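You operate a simulated robot arm through the tools that you are given. There is no shell and no other tool. Be economical: measure what you need, move in short steps, check, and stop when the job is done.

Carry out the task below with a simulated robot arm. There is one attempt and no reset: what you move stays moved.

TASK
Slide the brown pad along the top of the film bench until it stands next to the red carton.
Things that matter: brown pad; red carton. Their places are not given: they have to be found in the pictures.

It is judged by the outcome, as a careful person would: the job done as asked, and still so three seconds after it is handed in. It fails if anything else is knocked over, pushed out of place, dropped, spilled or broken.

THE ROBOT
A 6-joint arm with a two-finger parallel gripper, fixed in place. Base frame: the origin is at the foot of the arm, x ahead of it, y to its left, z up; the work surface is at about z = 80. Lengths are in cm, angles in degrees, forces in N, time in s.
With the tool pointing down near the work surface it reaches from about 26 to 68 cm from the base axis. Its first joint turns from -66.0 to 66.0 degrees. Payload 2.9 kg.
Tool frame: the origin (TCP) lies between the finger pads and is the grasp point; the fingertips stand 3 cm ahead of it; z points along the fingers, y is the line along which they close. The gripper opens to 11 cm. The fingers are 2 cm wide and 1 cm thick; the gripper's body (4.8 by 11.2 cm) begins 5.5 cm behind the TCP.
Orientation is that of the tool frame in the base frame, as [roll, pitch, yaw] about the fixed x, y, z axes, in that order (R = Rz(yaw) Ry(pitch) Rx(roll)). With the fingers straight down and closing along the base's y, the tool's x points along the base's -x, its y along +y and its z along -z.

THE INTERFACE
- The arm moves only by the tool apply_moves. Its argument "deltas" is a list that holds one entry, the list of rows, each a list of 7 numbers: the shift along the tool's x, y, z in cm, then the turn, a rotation vector about the tool's x, y, z in degrees, then the finger opening in cm, from 0 to 11. In form: [[[tx, ty, tz, rx, ry, rz, gripper], ...]]. A call has 1 to 20 rows; each row is the pose to reach, as a shift and turn from the pose commanded when the call began, along the tool's axes at that moment. A row lasts 0.2 s, in which the tool goes at most 5 cm and 8.6 degrees; a call with a longer step from one row to the next is refused whole, and so is a gripper value outside its range. A pose out of reach is approached as far as the arm can. The call stops where the force on the tool passes 40 N (or 10 N more than at its start, if that is more) or the arm is blocked; 0.2 s more then pass. The fingers move at their own pace (about 10.8 cm/s each) and stop on an object; they squeeze with about 44 N. The grip force told is the motor's: it shows also when the fingers shut on nothing. Time passes only in rows, and 0.2 s behind the last, so rows that repeat a pose let the fingers close. It gives the time, the measured TCP pose, the force on the tool (base axes), the opening and the grip force at its end, in the units of the frame above (readings bear some noise), and new pictures: "views" is both (left out), scene, wrist or none.
- Cameras (640 x 400 px; columns grow to the right, rows downward): "scene" is fixed at [5.11, 41.22, 140.79]; the picture's right is [-0.94, -0.33, 0.00], its down [-0.11, 0.32, -0.94] and it looks along [0.31, -0.89, -0.34] (base axes); focal length 318 px, centre (320, 200). "wrist" rides on the gripper at [-3.6, 0, -5.7] in the tool frame; the picture's right is [0.00, -1.00, 0.00], its down [0.97, 0.00, -0.24] and it looks along [0.24, 0.00, 0.97] (tool axes); focal length 218 px, centre (320, 200).
- locate(camera, pixels): for up to 12 pixels [column, row] of the newest picture of that camera ("zoom" is the newest enlarged one), the place [x, y, z] in the base frame of the surface seen there, good to about 0.3 cm. No time passes.
- inspect(camera, box): a new picture of the part [left, top, right, bottom] of that camera's present view, enlarged. No time passes.
- hand_in(): hands the job in; it is judged then, once.

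Work in short steps. Measure before you move; look again where a grasp or a placing could have gone wrong, and mend it. You have 60 turns and 100 pictures in all, the two below and enlarged ones among them. Open the gripper and draw the arm clear of the work before you hand the job in, unless the task says otherwise; then end with one line.

The tools are called after "Request:" as a command line: name --argument value ..., lists and objects as JSON in quotes. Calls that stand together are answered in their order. apply_moves: Moves the arm, as the interface text tells. Its arguments: {"type":"object","properties":{"deltas":{"type":"array","items":{"type":"array","items":{"type":"array","items":{"type":"number"}}}},"views":{"type":"string","enum":["both","scene","wrist","none"]}},"required":["deltas"]} The other tools are called the same way: locate (camera, pixels) gives the place of the surface under pixels of a picture; inspect (camera, box) takes an enlarged picture of a part of a camera's view; hand_in () hands the job in.

At the start:

```text
clock: 0.0
eef_pos: [30.46, -38.31, 100.23]
tool_rot: [180.0, 0.1, 180.0]
wrist_force: [-1.0, -0.3, 0.4]
gripper_width: 10.99
finger_force: 0.1
```

scene: 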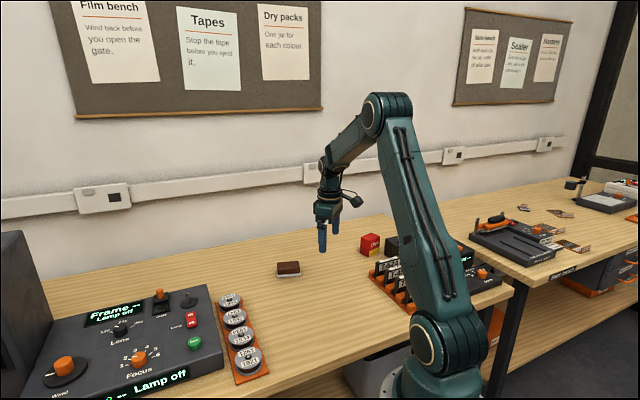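
wrist: 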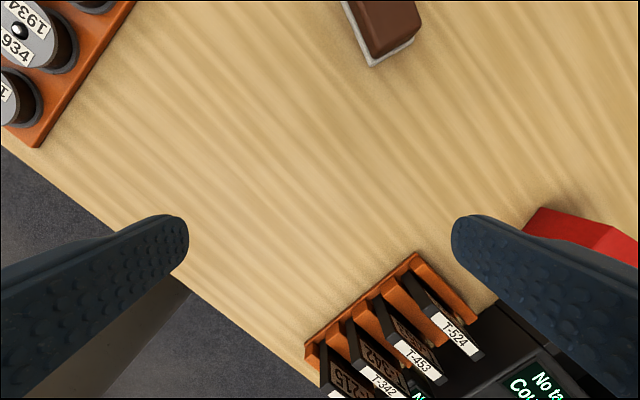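

The brown pad shows at scene (288,269) and the red carton at (369,244). I enlarge both and measure.

Request:
inspect --camera "scene" --box '[250, 210, 450, 335]'

Request:
locate --camera "scene" --pixels '[[277, 264], [300, 263], [278, 276], [300, 275], [288, 263], [361, 235], [380, 237], [361, 252], [372, 257], [372, 240], [340, 265]]'

Request:
locate --camera "wrist" --pixels '[[372, 66], [378, 55], [417, 30], [345, 3], [419, 37], [541, 208], [525, 232], [636, 238], [610, 228], [415, 255], [480, 310], [400, 150]]'

```text
3.20 times, centred on (350, 272) of scene
```

zoom: 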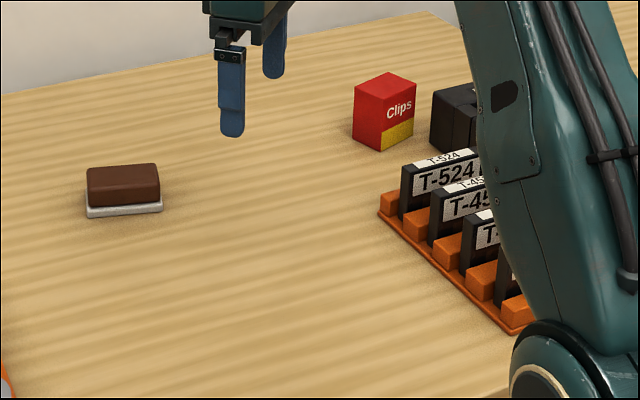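

```text
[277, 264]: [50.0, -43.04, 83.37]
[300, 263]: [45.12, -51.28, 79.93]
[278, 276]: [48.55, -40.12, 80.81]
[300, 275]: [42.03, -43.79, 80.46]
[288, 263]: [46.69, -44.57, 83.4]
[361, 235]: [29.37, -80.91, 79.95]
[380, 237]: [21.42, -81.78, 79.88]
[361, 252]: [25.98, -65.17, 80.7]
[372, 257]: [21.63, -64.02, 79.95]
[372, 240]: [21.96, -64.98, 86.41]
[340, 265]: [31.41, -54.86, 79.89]
```

```text
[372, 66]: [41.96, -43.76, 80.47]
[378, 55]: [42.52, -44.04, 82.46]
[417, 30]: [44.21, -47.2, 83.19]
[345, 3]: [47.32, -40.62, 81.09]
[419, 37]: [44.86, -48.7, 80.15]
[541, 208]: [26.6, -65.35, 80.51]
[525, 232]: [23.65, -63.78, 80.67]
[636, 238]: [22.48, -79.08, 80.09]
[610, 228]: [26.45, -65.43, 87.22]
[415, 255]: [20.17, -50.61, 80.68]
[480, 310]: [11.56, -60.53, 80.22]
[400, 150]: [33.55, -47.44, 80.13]
```

The pad is at about (46,-44), turned about 30°. I need the carton's outline more exactly.

Request:
locate --camera "zoom" --pixels '[[355, 134], [379, 149], [412, 131], [356, 88], [380, 98], [415, 86], [386, 74], [88, 215], [161, 210], [90, 170], [157, 165], [383, 212]]'

Request:
inspect --camera "wrist" --box '[320, 0, 480, 100]'

```text
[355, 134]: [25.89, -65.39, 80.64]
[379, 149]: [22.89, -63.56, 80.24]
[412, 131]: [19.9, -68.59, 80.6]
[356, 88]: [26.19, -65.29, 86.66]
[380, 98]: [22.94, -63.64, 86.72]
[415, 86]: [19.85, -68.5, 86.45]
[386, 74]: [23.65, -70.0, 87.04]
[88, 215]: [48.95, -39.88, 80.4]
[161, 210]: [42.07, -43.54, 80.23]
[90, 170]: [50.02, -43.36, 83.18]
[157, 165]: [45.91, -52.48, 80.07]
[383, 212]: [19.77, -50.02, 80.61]
```

```text
4.00 times, centred on (400, 50) of wrist
```

zoom: 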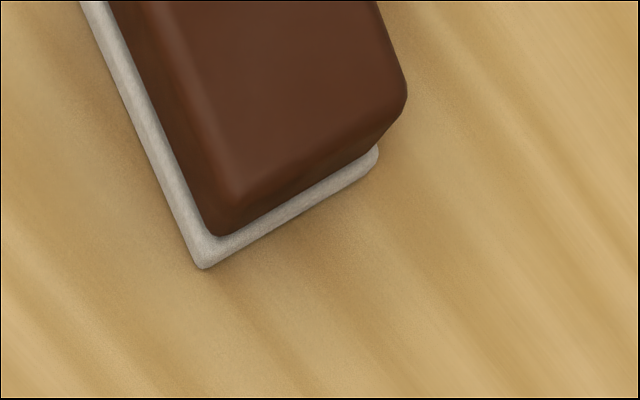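

The carton's near face runs (22.9,-63.6)–(26.2,-65.3). The pad's long axis lies at about 28°, with its centre near (46.4,-43.8). I move above the pad and turn the fingers across its width.

Request:
apply_moves --deltas '[[[-4.2, -1.2, 0, 0, 0, -7.1, 11], [-8.5, -2.4, 0, 0, 0, -14.2, 11], [-12.7, -3.6, 1, 0, 0, -21.3, 11], [-16.9, -4.9, 4, 0, 0, -28.4, 11], [-16.9, -4.9, 6, 0, 0, -28.4, 8], [-16.9, -4.9, 6, 0, 0, -28.4, 8]]]'

```text
refused: row 4 steps farther than a row can; nothing moved
```

The fourth step was too long, so I spread the descent.

Request:
apply_moves --deltas '[[[-4.2, -1.2, 0, 0, 0, -7.1, 11], [-8.5, -2.4, 0, 0, 0, -14.2, 11], [-12.7, -3.6, 1, 0, 0, -21.3, 11], [-16.9, -4.9, 2, 0, 0, -28.4, 11], [-16.9, -4.9, 6, 0, 0, -28.4, 8], [-16.9, -4.9, 6, 0, 0, -28.4, 8]]]'

```text
clock: 1.4
eef_pos: [47.33, -43.06, 94.12]
tool_rot: [180.0, -0.1, -151.5]
wrist_force: [0.3, 0.2, 0.4]
gripper_width: 7.98
finger_force: 0.1
```

scene: 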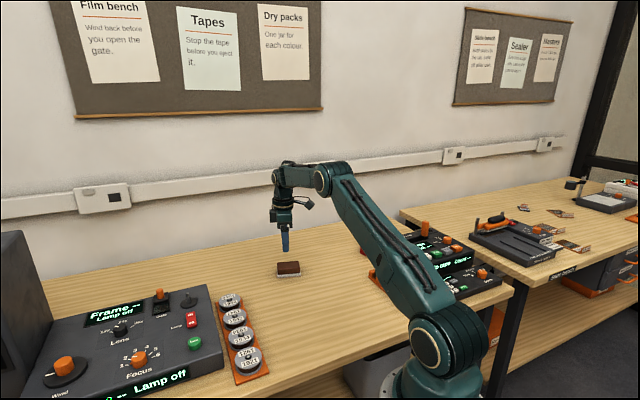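
wrist: 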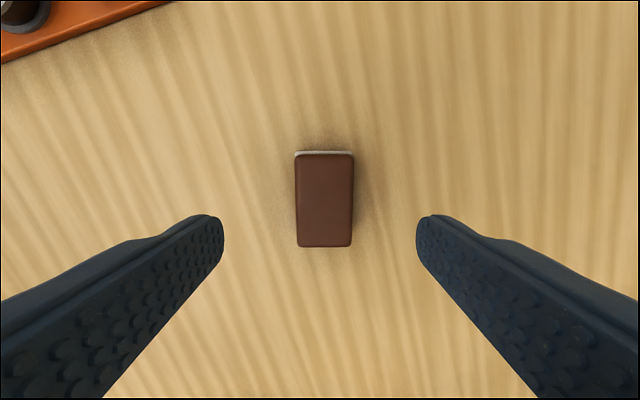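

The pad lies squarely between the fingers. I measure its outline once more.

Request:
locate --camera "wrist" --pixels '[[299, 158], [349, 158], [302, 241], [348, 241], [296, 151], [352, 152], [324, 200]]'

```text
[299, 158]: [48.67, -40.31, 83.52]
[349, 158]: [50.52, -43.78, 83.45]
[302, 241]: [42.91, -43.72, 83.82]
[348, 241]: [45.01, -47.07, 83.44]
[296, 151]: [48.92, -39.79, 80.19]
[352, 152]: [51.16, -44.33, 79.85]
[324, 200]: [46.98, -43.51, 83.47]
```

Pad centre is (46.7,-43.8) and its top is at 83.5. I go down to TCP z 84.3, with the tips on the brown body above the white foot, and close.

Request:
apply_moves --deltas '[[[0, -0.3, 4, 0, 0, -1.5, 8], [0, -0.3, 7.5, 0, 0, -1.5, 8], [0, -0.3, 9.8, 0, 0, -1.5, 8], [0, -0.3, 9.8, 0, 0, -1.5, 8], [0, -0.3, 9.8, 0, 0, -1.5, 3], [0, -0.3, 9.8, 0, 0, -1.5, 3], [0, -0.3, 9.8, 0, 0, -1.5, 3]]]'

```text
clock: 3.0
eef_pos: [47.32, -43.36, 84.34]
tool_rot: [180.0, 0.0, -150.1]
wrist_force: [0.5, 0.0, 0.0]
gripper_width: 4.49
finger_force: 43.2
```

scene: 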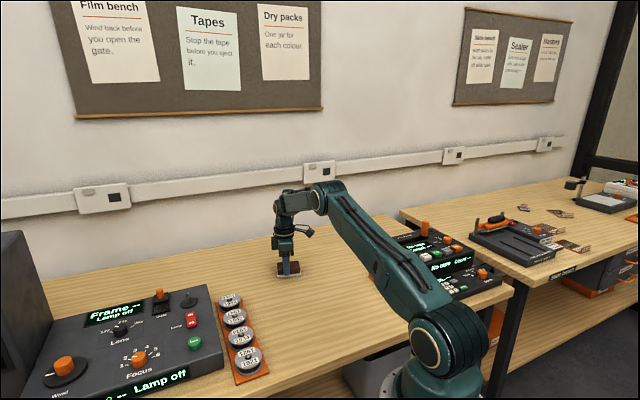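
wrist: 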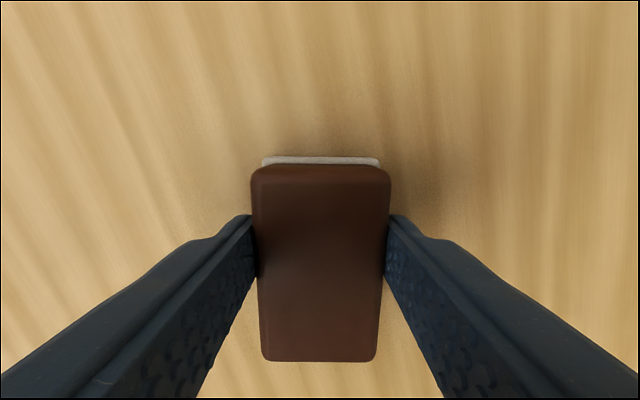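

Gripped, opening 4.49 at 43 N. I slide it to about 4 cm short of the goal, turning it to square up with the carton's face.

Request:
apply_moves --deltas '[[[2.14, -0.34, 0, 0, 0, -3.3, 3], [4.29, -0.68, 0, 0, 0, -6.6, 3], [6.43, -1.02, 0, 0, 0, -9.9, 3], [8.58, -1.36, 0, 0, 0, -13.2, 3], [10.72, -1.7, 0, 0, 0, -16.5, 3], [12.86, -2.05, 0, 0, 0, -19.8, 3], [15.0, -2.39, 0, 0, 0, -23.1, 3], [17.15, -2.73, 0, 0, 0, -26.4, 3], [19.3, -3.07, 0, 0, 0, -29.7, 3], [21.44, -3.41, 0, 0, 0, -33, 3]]]'

```text
clock: 5.2
eef_pos: [30.53, -57.1, 84.29]
tool_rot: [180.0, -0.1, -116.9]
wrist_force: [-0.1, 0.3, 0.1]
gripper_width: 4.48
finger_force: 44.1
```

scene: 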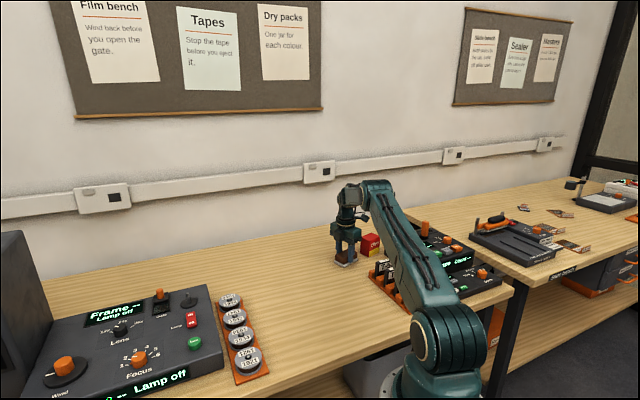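
wrist: 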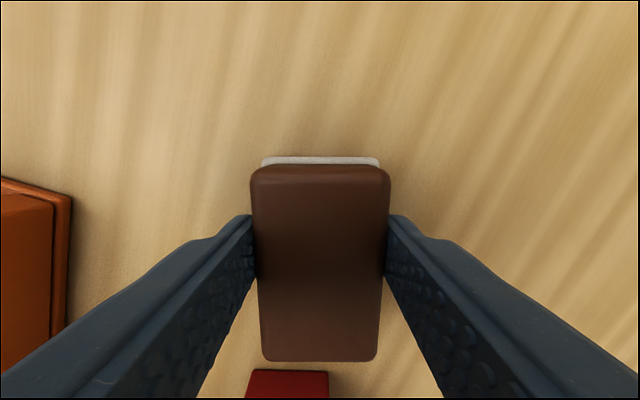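

The carton's edge shows squarely ahead of the pad (wrist 245–328, row 370). I measure the gap.

Request:
locate --camera "wrist" --pixels '[[270, 358], [370, 358], [320, 358], [252, 374], [322, 374], [285, 374], [285, 390], [62, 320]]'

Request:
inspect --camera "scene" --box '[310, 210, 410, 273]'

```text
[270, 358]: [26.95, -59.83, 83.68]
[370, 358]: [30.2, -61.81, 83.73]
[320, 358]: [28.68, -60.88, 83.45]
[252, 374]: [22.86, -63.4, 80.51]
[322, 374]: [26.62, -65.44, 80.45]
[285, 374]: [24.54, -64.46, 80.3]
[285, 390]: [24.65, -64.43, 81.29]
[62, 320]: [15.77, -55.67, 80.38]
```

```text
6.35 times, centred on (360, 242) of scene
```

zoom: 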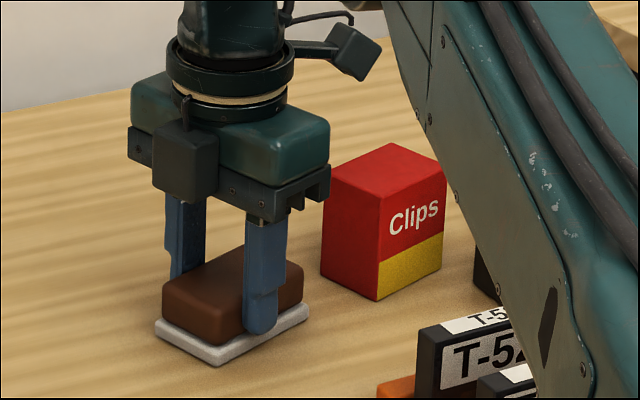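

About 4.6–5 cm remain. I slide 3.8 cm more toward the carton in small steps, staying clear of touching it.

Request:
apply_moves --deltas '[[[0.8, 0.1, 0, 0, 0, 0, 3], [1.6, 0.2, 0, 0, 0, 0, 3], [2.4, 0.3, 0, 0, 0, 0, 3], [3.1, 0.4, 0, 0, 0, 0, 3], [3.8, 0.5, 0, 0, 0, 0, 3], [3.8, 0.5, 0, 0, 0, 0, 3]]]'

Request:
inspect --camera "scene" --box '[310, 210, 410, 273]'

```text
clock: 6.6
eef_pos: [29.53, -59.88, 84.49]
tool_rot: [179.8, -0.2, -117.1]
wrist_force: [-0.1, 0.8, -1.3]
gripper_width: 4.47
finger_force: 43.8
out of reach, approached as far as the arm can: row 4, 5, 6
```

scene: 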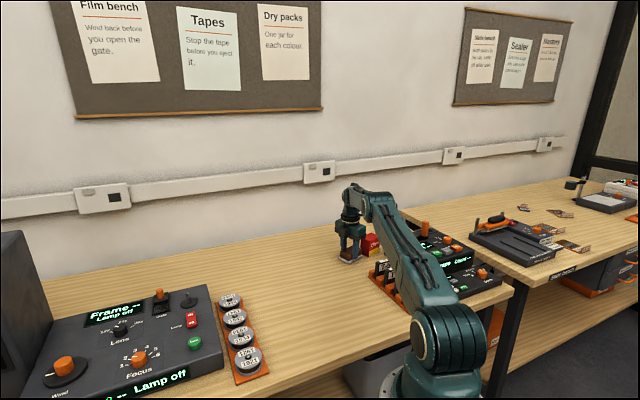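
wrist: 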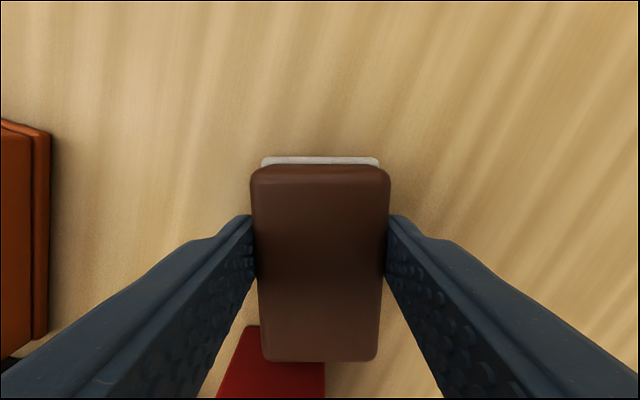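

```text
6.35 times, centred on (360, 242) of scene
```

zoom: 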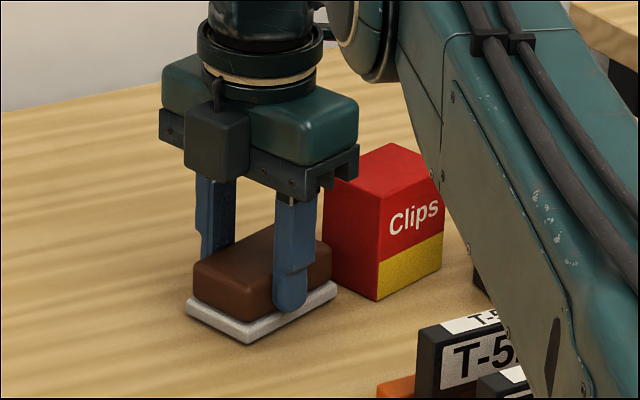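

The arm ran out of reach with about 1.6–2 cm of gap left. I release, back up along the pad, and will regrip it nearer its rear end.

Request:
apply_moves --deltas '[[[0, 0, 0, 0, 0, 0, 5.5], [0, 0, 0, 0, 0, 0, 6.5], [-1.2, 0, 0, 0, 0, 0, 6.5], [-2.4, 0, 0, 0, 0, 0, 6.5], [-2.4, 0, 0, 0, 0, 0, 6.5]]]'

```text
clock: 7.8
eef_pos: [30.43, -57.64, 84.56]
tool_rot: [180.0, 0.0, -117.1]
wrist_force: [-1.1, -0.3, -0.2]
gripper_width: 6.49
finger_force: 0.0
```

scene: 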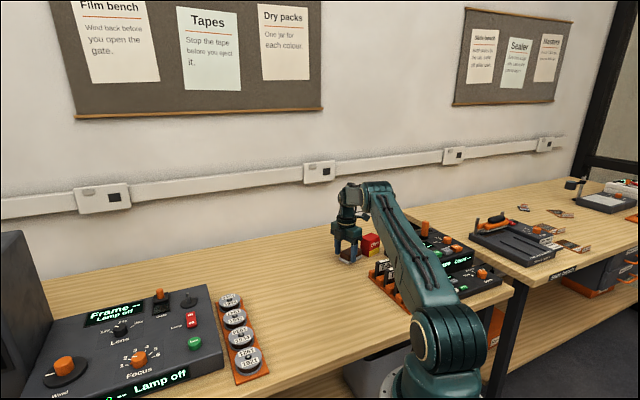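
wrist: 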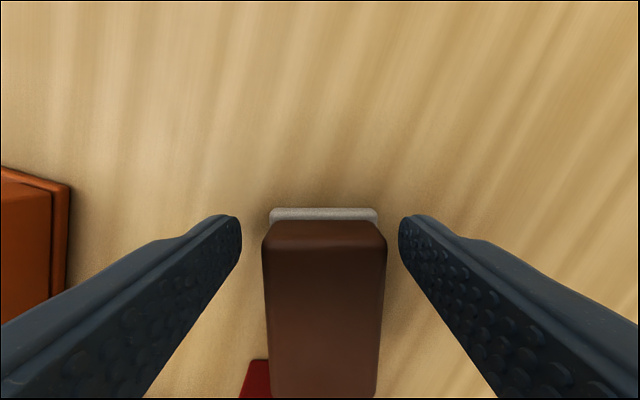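

The fingers now straddle the rear part of the pad. I close again and slide 1.1 cm toward the carton.

Request:
apply_moves --deltas '[[[0, 0, 0.2, 0, 0, 0, 6.5], [0, 0, 0.2, 0, 0, 0, 3], [0, 0, 0.2, 0, 0, 0, 3], [0, 0, 0.2, 0, 0, 0, 3], [0.4, 0.1, 0.2, 0, 0, 0, 3], [0.8, 0.2, 0.2, 0, 0, 0, 3], [1.1, 0.3, 0.2, 0, 0, 0, 3], [1.1, 0.3, 0.2, 0, 0, 0, 3]]]'

Request:
inspect --camera "scene" --box '[310, 210, 410, 273]'

```text
clock: 9.6
eef_pos: [29.63, -58.52, 84.33]
tool_rot: [-179.9, 0.0, -117.1]
wrist_force: [2.4, 2.6, 8.8]
gripper_width: 4.47
finger_force: 44.3
```

scene: 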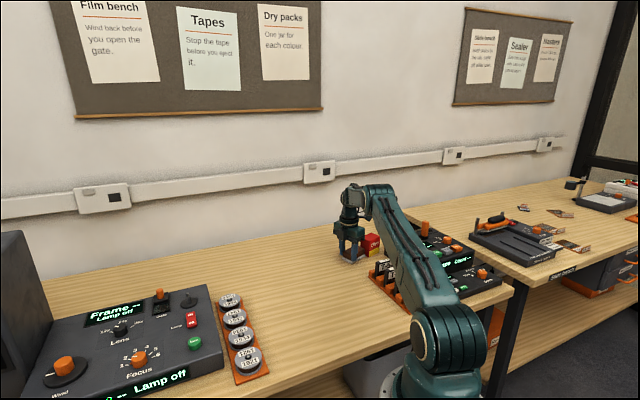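
wrist: 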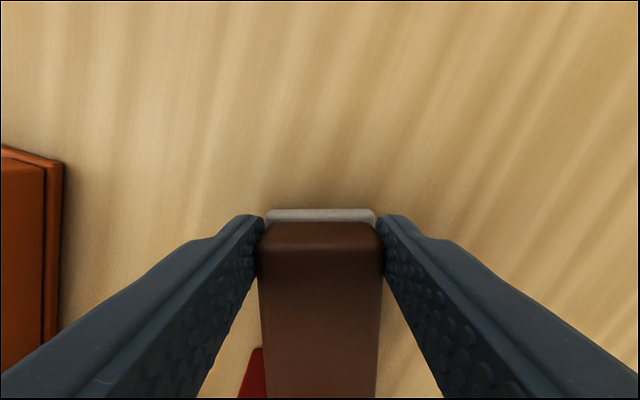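

```text
6.35 times, centred on (360, 242) of scene
```

zoom: 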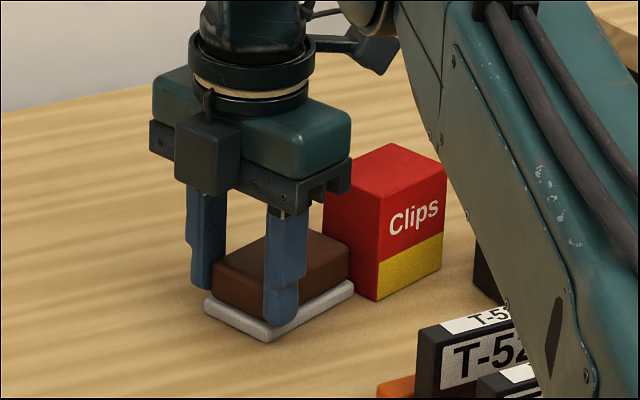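

The carton has not moved and the pad's foot is close to it. I measure the remaining gap.

Request:
locate --camera "zoom" --pixels '[[352, 292], [352, 284], [266, 338], [208, 305], [376, 298], [349, 250], [360, 285]]'

```text
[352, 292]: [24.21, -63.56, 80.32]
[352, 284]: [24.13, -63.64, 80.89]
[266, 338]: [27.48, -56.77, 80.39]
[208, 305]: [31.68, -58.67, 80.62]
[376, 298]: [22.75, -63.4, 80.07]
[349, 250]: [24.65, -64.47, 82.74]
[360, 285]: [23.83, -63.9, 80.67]
```

The pad's end stands about 0.5 cm from the carton's face. I open, rise straight up and draw back.

Request:
apply_moves --deltas '[[[0, 0, 0, 0, 0, 0, 5.5], [0, 0, 0, 0, 0, 0, 6.5], [0, 0, 0, 0, 0, 0, 6.5], [0, 0, -3, 0, 0, 0, 6.5], [-1, 0, -7, 0, 0, 0, 6.5], [-3, 0, -11, 0, 0, 0, 6.5], [-7, 0, -13, 0, 0, 0, 6.5], [-11, 0, -13, 0, 0, 0, 6.5], [-15, 0, -13, 0, 0, 0, 6.5]]]'

Request:
inspect --camera "scene" --box '[310, 210, 410, 273]'

```text
clock: 11.6
eef_pos: [36.53, -44.99, 97.13]
tool_rot: [-180.0, 0.0, -117.1]
wrist_force: [0.5, 0.0, 0.1]
gripper_width: 6.51
finger_force: 0.0
```

scene: 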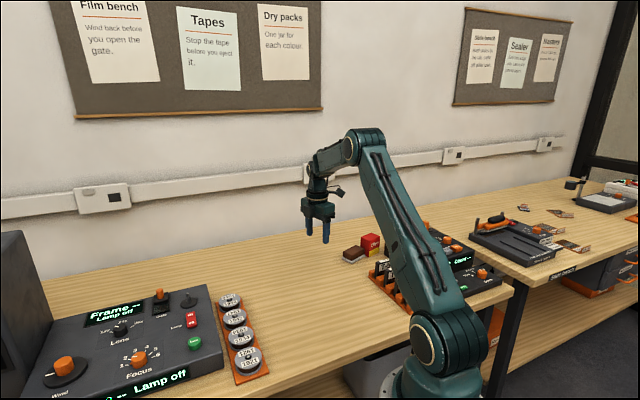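
wrist: 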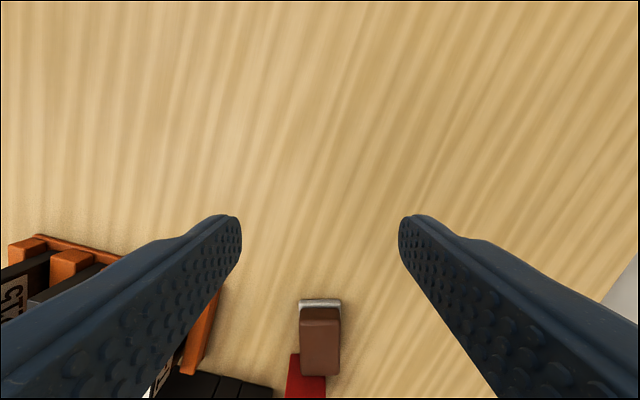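

```text
6.35 times, centred on (360, 242) of scene
```

zoom: 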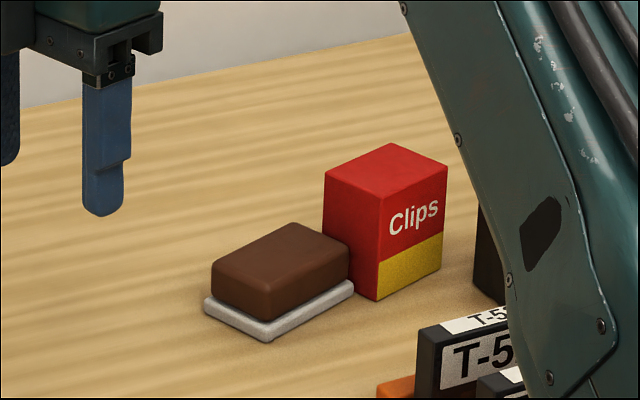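

The pad lies flat right next to the carton, the carton is where it was, and the arm is clear, so I hand in.

Request:
hand_in

```text
The job is handed in.
```

The brown pad now lies flat on the film bench, about 0.5 cm from the red carton. The carton did not move, and I disturbed nothing else that I could see.
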